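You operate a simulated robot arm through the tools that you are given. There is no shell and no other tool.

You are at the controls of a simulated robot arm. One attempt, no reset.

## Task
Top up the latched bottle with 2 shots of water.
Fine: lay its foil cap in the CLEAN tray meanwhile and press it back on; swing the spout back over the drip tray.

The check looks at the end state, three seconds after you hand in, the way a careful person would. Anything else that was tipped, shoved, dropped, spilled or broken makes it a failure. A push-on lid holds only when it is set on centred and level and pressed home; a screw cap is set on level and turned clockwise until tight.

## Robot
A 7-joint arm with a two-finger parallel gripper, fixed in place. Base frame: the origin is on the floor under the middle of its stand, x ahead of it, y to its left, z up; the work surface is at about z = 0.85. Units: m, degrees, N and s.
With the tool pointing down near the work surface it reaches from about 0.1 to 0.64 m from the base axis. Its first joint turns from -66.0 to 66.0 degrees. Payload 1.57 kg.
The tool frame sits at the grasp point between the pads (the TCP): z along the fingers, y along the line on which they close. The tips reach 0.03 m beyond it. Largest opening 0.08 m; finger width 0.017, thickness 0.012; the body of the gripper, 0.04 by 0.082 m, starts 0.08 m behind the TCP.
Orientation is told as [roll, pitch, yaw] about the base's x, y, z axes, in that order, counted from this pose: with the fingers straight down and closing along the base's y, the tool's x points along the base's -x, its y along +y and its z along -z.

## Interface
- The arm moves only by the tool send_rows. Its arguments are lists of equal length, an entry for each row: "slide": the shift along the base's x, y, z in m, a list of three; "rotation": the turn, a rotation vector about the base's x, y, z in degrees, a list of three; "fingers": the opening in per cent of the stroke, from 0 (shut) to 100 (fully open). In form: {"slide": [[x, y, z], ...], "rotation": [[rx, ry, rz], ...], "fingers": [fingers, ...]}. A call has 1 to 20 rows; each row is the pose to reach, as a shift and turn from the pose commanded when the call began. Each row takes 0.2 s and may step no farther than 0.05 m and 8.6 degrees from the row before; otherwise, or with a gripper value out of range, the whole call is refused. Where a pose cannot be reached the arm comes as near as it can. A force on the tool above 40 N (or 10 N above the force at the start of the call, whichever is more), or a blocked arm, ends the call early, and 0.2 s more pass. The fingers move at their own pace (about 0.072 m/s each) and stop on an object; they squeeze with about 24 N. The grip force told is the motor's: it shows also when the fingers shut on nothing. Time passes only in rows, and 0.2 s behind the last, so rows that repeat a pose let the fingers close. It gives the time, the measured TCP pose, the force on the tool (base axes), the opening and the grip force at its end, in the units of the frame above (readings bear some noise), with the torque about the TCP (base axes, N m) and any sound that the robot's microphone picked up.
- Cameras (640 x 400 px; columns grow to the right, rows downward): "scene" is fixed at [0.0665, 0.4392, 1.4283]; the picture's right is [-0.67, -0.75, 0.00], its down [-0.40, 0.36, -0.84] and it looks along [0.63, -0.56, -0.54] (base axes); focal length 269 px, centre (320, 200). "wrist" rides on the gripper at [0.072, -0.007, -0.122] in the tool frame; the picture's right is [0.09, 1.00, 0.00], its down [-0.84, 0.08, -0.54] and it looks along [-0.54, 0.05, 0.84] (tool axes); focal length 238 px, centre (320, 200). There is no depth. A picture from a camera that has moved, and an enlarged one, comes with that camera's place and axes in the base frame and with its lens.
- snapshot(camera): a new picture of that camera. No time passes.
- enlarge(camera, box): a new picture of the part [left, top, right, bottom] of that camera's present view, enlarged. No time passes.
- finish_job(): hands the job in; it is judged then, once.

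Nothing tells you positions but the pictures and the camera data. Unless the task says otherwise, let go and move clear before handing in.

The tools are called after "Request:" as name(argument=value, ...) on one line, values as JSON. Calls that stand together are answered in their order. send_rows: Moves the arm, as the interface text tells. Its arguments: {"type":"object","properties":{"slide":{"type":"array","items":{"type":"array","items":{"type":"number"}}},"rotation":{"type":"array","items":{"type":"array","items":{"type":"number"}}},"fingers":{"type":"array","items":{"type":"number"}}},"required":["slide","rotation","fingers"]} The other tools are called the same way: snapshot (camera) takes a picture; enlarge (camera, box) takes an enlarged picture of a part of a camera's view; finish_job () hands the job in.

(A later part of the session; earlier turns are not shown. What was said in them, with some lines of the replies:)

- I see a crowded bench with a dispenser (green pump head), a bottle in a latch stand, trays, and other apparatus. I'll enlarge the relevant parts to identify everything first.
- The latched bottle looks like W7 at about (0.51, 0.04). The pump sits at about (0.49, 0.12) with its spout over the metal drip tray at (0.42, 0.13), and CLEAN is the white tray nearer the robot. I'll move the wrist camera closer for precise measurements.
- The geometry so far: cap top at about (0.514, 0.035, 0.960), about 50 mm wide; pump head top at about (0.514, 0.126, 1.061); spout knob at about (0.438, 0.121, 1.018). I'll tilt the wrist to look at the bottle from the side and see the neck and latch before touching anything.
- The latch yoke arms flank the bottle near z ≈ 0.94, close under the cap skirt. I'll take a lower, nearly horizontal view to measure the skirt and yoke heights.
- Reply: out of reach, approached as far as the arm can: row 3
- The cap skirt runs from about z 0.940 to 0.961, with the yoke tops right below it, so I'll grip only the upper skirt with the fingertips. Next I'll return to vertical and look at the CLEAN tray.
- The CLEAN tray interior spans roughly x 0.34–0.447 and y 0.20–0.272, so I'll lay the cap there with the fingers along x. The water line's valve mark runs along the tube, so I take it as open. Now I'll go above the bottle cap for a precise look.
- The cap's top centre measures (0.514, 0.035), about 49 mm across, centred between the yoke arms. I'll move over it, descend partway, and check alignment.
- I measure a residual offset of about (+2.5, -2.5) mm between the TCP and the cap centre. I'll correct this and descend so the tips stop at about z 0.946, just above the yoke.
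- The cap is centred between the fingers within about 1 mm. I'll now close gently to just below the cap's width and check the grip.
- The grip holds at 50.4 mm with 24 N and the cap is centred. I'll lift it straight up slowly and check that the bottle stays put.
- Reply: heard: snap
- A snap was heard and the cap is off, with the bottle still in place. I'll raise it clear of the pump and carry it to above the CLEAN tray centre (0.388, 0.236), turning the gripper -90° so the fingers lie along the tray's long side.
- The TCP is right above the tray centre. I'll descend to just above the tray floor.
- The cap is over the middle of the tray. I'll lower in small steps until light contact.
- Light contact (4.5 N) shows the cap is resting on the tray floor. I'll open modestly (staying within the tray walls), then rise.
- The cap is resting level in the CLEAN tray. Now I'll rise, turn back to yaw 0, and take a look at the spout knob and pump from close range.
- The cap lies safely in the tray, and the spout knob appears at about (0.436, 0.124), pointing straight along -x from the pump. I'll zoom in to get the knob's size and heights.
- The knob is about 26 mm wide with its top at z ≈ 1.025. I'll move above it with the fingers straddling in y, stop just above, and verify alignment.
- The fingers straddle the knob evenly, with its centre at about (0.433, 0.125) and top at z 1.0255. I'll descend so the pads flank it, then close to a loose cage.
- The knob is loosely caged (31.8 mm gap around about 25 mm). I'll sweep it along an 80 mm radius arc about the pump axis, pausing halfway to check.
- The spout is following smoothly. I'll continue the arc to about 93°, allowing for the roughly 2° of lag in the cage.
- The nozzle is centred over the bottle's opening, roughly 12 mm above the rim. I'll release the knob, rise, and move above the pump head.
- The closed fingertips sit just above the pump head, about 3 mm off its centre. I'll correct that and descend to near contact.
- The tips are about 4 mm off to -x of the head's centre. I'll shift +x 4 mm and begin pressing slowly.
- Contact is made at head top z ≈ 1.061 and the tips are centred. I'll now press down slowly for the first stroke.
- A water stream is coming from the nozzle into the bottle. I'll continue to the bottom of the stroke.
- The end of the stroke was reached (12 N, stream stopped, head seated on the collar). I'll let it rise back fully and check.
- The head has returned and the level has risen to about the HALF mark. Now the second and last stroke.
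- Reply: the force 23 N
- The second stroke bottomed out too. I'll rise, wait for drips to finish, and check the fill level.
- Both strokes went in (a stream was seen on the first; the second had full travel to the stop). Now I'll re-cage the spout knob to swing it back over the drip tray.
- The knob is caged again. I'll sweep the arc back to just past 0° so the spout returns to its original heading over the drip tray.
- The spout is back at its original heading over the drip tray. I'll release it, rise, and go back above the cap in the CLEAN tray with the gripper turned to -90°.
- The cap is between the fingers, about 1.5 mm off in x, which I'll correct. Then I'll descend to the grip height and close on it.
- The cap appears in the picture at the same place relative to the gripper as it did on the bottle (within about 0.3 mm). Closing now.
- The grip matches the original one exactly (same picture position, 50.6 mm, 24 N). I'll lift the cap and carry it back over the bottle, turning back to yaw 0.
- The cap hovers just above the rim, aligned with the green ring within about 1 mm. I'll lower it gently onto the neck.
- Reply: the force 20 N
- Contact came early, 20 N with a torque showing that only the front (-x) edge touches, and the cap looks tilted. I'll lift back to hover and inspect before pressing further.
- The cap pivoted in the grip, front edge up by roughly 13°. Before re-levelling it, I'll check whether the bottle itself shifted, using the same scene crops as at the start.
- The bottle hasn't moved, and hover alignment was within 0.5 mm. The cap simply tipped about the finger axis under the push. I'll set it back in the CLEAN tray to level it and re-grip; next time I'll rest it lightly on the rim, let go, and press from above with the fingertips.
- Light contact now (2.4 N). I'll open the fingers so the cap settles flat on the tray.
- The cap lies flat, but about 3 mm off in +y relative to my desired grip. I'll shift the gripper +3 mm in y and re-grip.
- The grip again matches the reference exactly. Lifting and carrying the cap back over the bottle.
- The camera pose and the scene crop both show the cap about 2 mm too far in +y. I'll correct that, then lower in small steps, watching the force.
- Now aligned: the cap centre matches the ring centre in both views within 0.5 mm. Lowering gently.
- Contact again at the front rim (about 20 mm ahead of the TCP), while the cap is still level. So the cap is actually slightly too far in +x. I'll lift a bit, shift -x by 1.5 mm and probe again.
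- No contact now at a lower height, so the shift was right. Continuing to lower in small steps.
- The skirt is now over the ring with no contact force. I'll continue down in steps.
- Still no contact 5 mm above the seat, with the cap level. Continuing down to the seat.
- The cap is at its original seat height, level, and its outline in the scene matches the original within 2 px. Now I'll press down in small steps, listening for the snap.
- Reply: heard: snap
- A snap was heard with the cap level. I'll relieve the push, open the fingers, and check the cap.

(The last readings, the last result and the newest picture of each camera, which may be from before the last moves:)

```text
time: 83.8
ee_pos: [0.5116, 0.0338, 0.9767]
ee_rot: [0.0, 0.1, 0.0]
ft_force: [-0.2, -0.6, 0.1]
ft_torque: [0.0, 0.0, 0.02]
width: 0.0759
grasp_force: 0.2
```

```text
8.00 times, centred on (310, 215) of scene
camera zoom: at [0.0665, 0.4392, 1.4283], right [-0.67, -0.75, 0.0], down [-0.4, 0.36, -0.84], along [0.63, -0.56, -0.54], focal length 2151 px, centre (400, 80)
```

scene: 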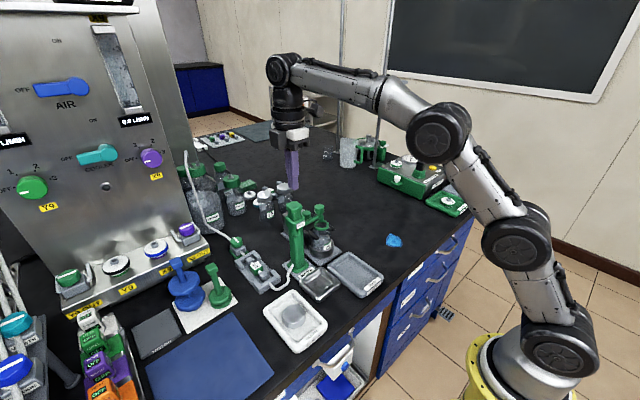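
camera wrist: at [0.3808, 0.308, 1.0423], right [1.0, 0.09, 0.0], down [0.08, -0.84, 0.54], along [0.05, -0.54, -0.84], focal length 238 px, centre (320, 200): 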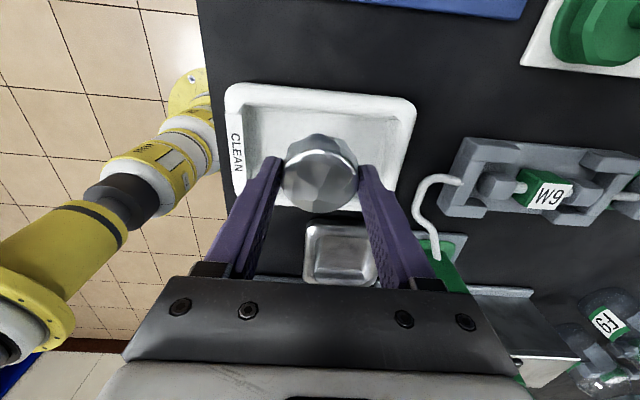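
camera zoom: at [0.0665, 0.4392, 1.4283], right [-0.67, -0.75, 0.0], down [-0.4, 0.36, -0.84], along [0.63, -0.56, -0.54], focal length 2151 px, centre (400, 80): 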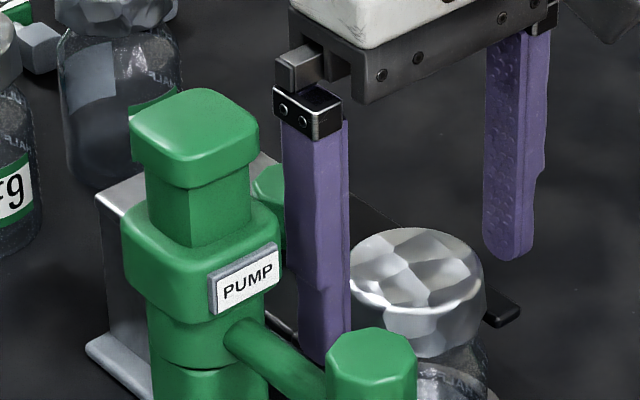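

The cap's outline is now identical to the original (right edge 484, top 227). I'll rise straight up and move clear, then inspect everything.

Request:
send_rows(slide=[[0, 0, 0.02], [0, 0, 0.06], [0, 0, 0.1], [0, 0, 0.14], [0, 0, 0.18], [-0.04, 0, 0.19], [-0.08, 0, 0.2], [-0.12, 0, 0.21], [-0.16, 0, 0.22], [-0.16, 0, 0.22]], rotation=[[0, 0, 0], [0, 0, 0], [0, 0, 0], [0, 0, 0], [0, 0, 0], [0, 0, 0], [0, 0, 0], [0, 0, 0], [0, 0, 0], [0, 0, 0]], fingers=[95, 95, 95, 95, 95, 95, 95, 95, 95, 95])

Request:
snapshot(camera="scene")

Request:
enlarge(camera="scene", box=[270, 190, 350, 240])

Request:
enlarge(camera="scene", box=[240, 230, 400, 340])

Request:
snapshot(camera="wrist")

```text
time: 86.0
ee_pos: [0.3512, 0.0321, 1.1956]
ee_rot: [0.0, 0.0, 0.0]
ft_force: [-0.5, 0.4, 0.7]
ft_torque: [0.0, 0.0, 0.0]
width: 0.076
grasp_force: 0.1
```

```text
taken
```

scene: 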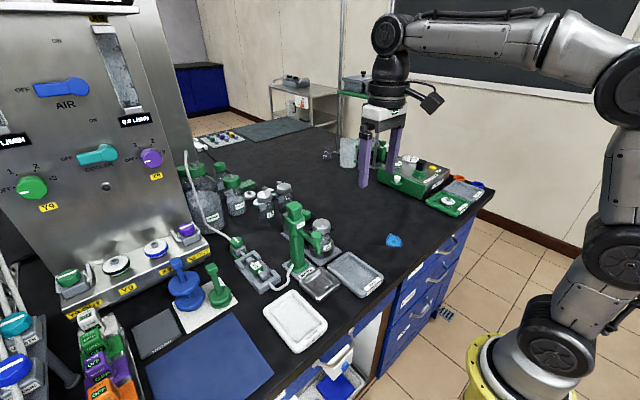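

```text
8.00 times, centred on (310, 215) of scene
camera zoom: at [0.0665, 0.4392, 1.4283], right [-0.67, -0.75, 0.0], down [-0.4, 0.36, -0.84], along [0.63, -0.56, -0.54], focal length 2151 px, centre (400, 80)
```

zoom: 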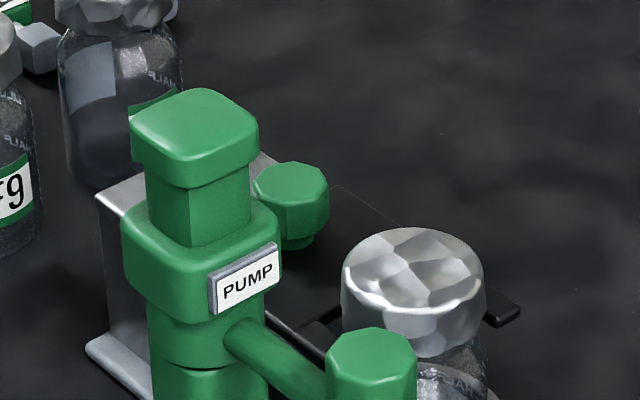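

```text
3.64 times, centred on (320, 285) of scene
camera zoom: at [0.0665, 0.4392, 1.4283], right [-0.67, -0.75, 0.0], down [-0.4, 0.36, -0.84], along [0.63, -0.56, -0.54], focal length 978 px, centre (320, -109)
```

zoom: 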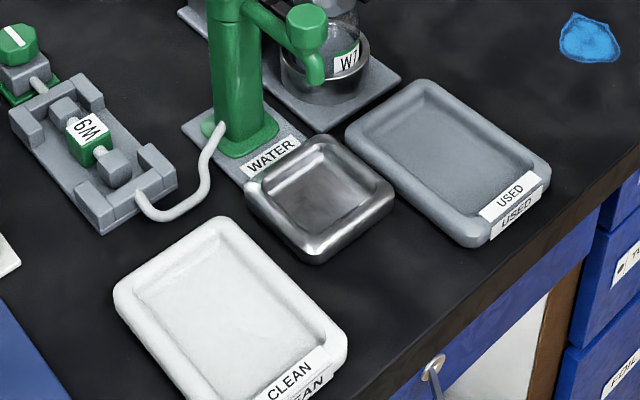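

```text
taken
camera wrist: at [0.2799, 0.0263, 1.3186], right [-0.09, 1.0, 0.0], down [0.84, 0.08, 0.54], along [0.54, 0.05, -0.84], focal length 238 px, centre (320, 200)
```

wrist: 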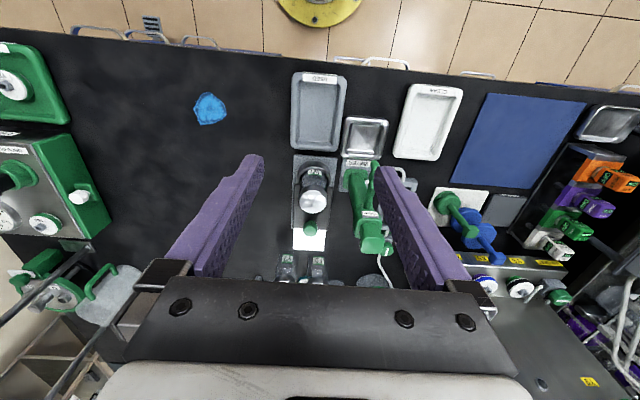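

Everything looks in place: the cap outline is identical to the start, CLEAN is empty, and the spout looks back over the drip tray. I'll take one last close check of the spout, cap and bottle before handing in.

Request:
enlarge(camera="wrist", box=[280, 100, 400, 220])

Request:
enlarge(camera="scene", box=[270, 230, 350, 280])

Request:
enlarge(camera="scene", box=[180, 145, 280, 225])

```text
3.33 times, centred on (340, 160) of wrist
camera zoom: at [0.2799, 0.0263, 1.3186], right [-0.09, 1.0, 0.0], down [0.84, 0.08, 0.54], along [0.54, 0.05, -0.84], focal length 794 px, centre (253, 333)
```

zoom: 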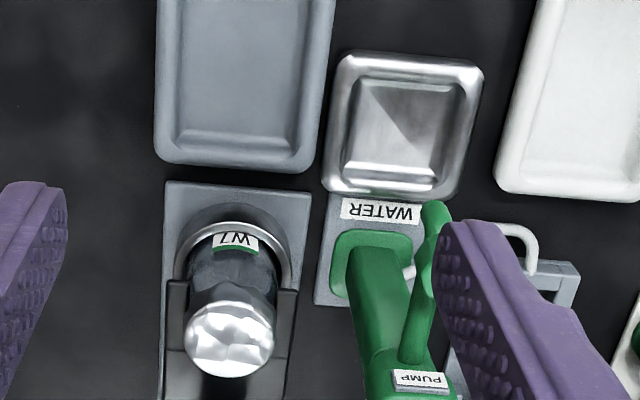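

```text
8.00 times, centred on (310, 255) of scene
camera zoom: at [0.0665, 0.4392, 1.4283], right [-0.67, -0.75, 0.0], down [-0.4, 0.36, -0.84], along [0.63, -0.56, -0.54], focal length 2151 px, centre (400, -240)
```

zoom: 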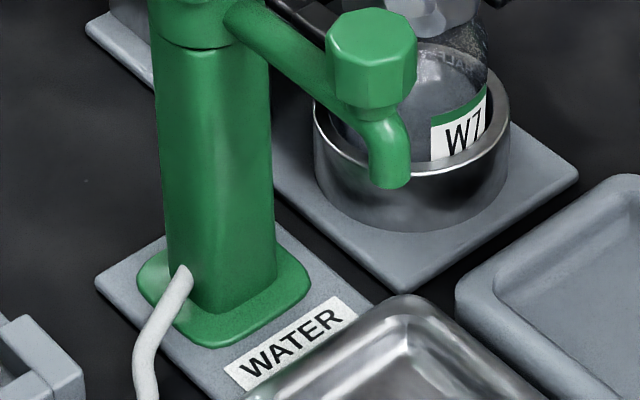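

```text
5.00 times, centred on (230, 185) of scene
camera zoom: at [0.0665, 0.4392, 1.4283], right [-0.67, -0.75, 0.0], down [-0.4, 0.36, -0.84], along [0.63, -0.56, -0.54], focal length 1344 px, centre (770, 275)
```

zoom: 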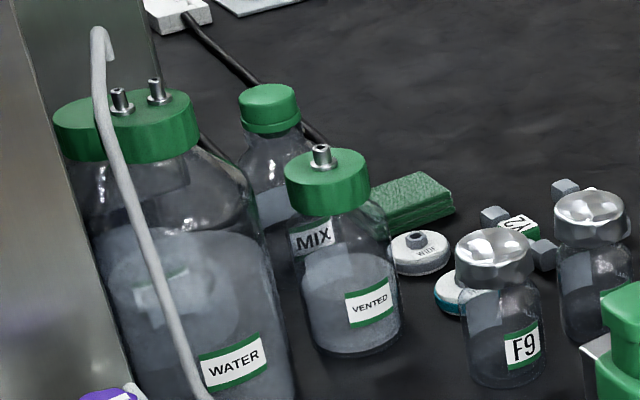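

The spout sits exactly where it started, over the centre of the drip tray. W7 is capped level, the trays and other bottles are undisturbed, no spill is visible, and the gripper is clear. Handing in.

Request:
finish_job()

```text
The job is handed in.
```

I topped up the latched bottle, W7, with two full pump strokes of water. Its foil cap is pressed back on, and the spout is back over the drip tray.

- **Shots:** I saw water flow into the bottle during the first stroke. I took no picture during the second, but the pump head travelled fully down to its stop. I couldn't confirm from the pictures how far the level rose with the second shot.
- **Cap:** My first try at putting it back tipped it in the gripper, because it was slightly too far from the robot. I set it back in the CLEAN tray to level it, then moved it about 1.5 mm closer before trying again. It snapped on level, and its outline in the scene picture matches how it looked at the start.
- **Spout:** It is at its original position over the middle of the drip tray.
- **Surroundings:** I saw no spills. The trays and other bottles look undisturbed, and the gripper is open and clear.
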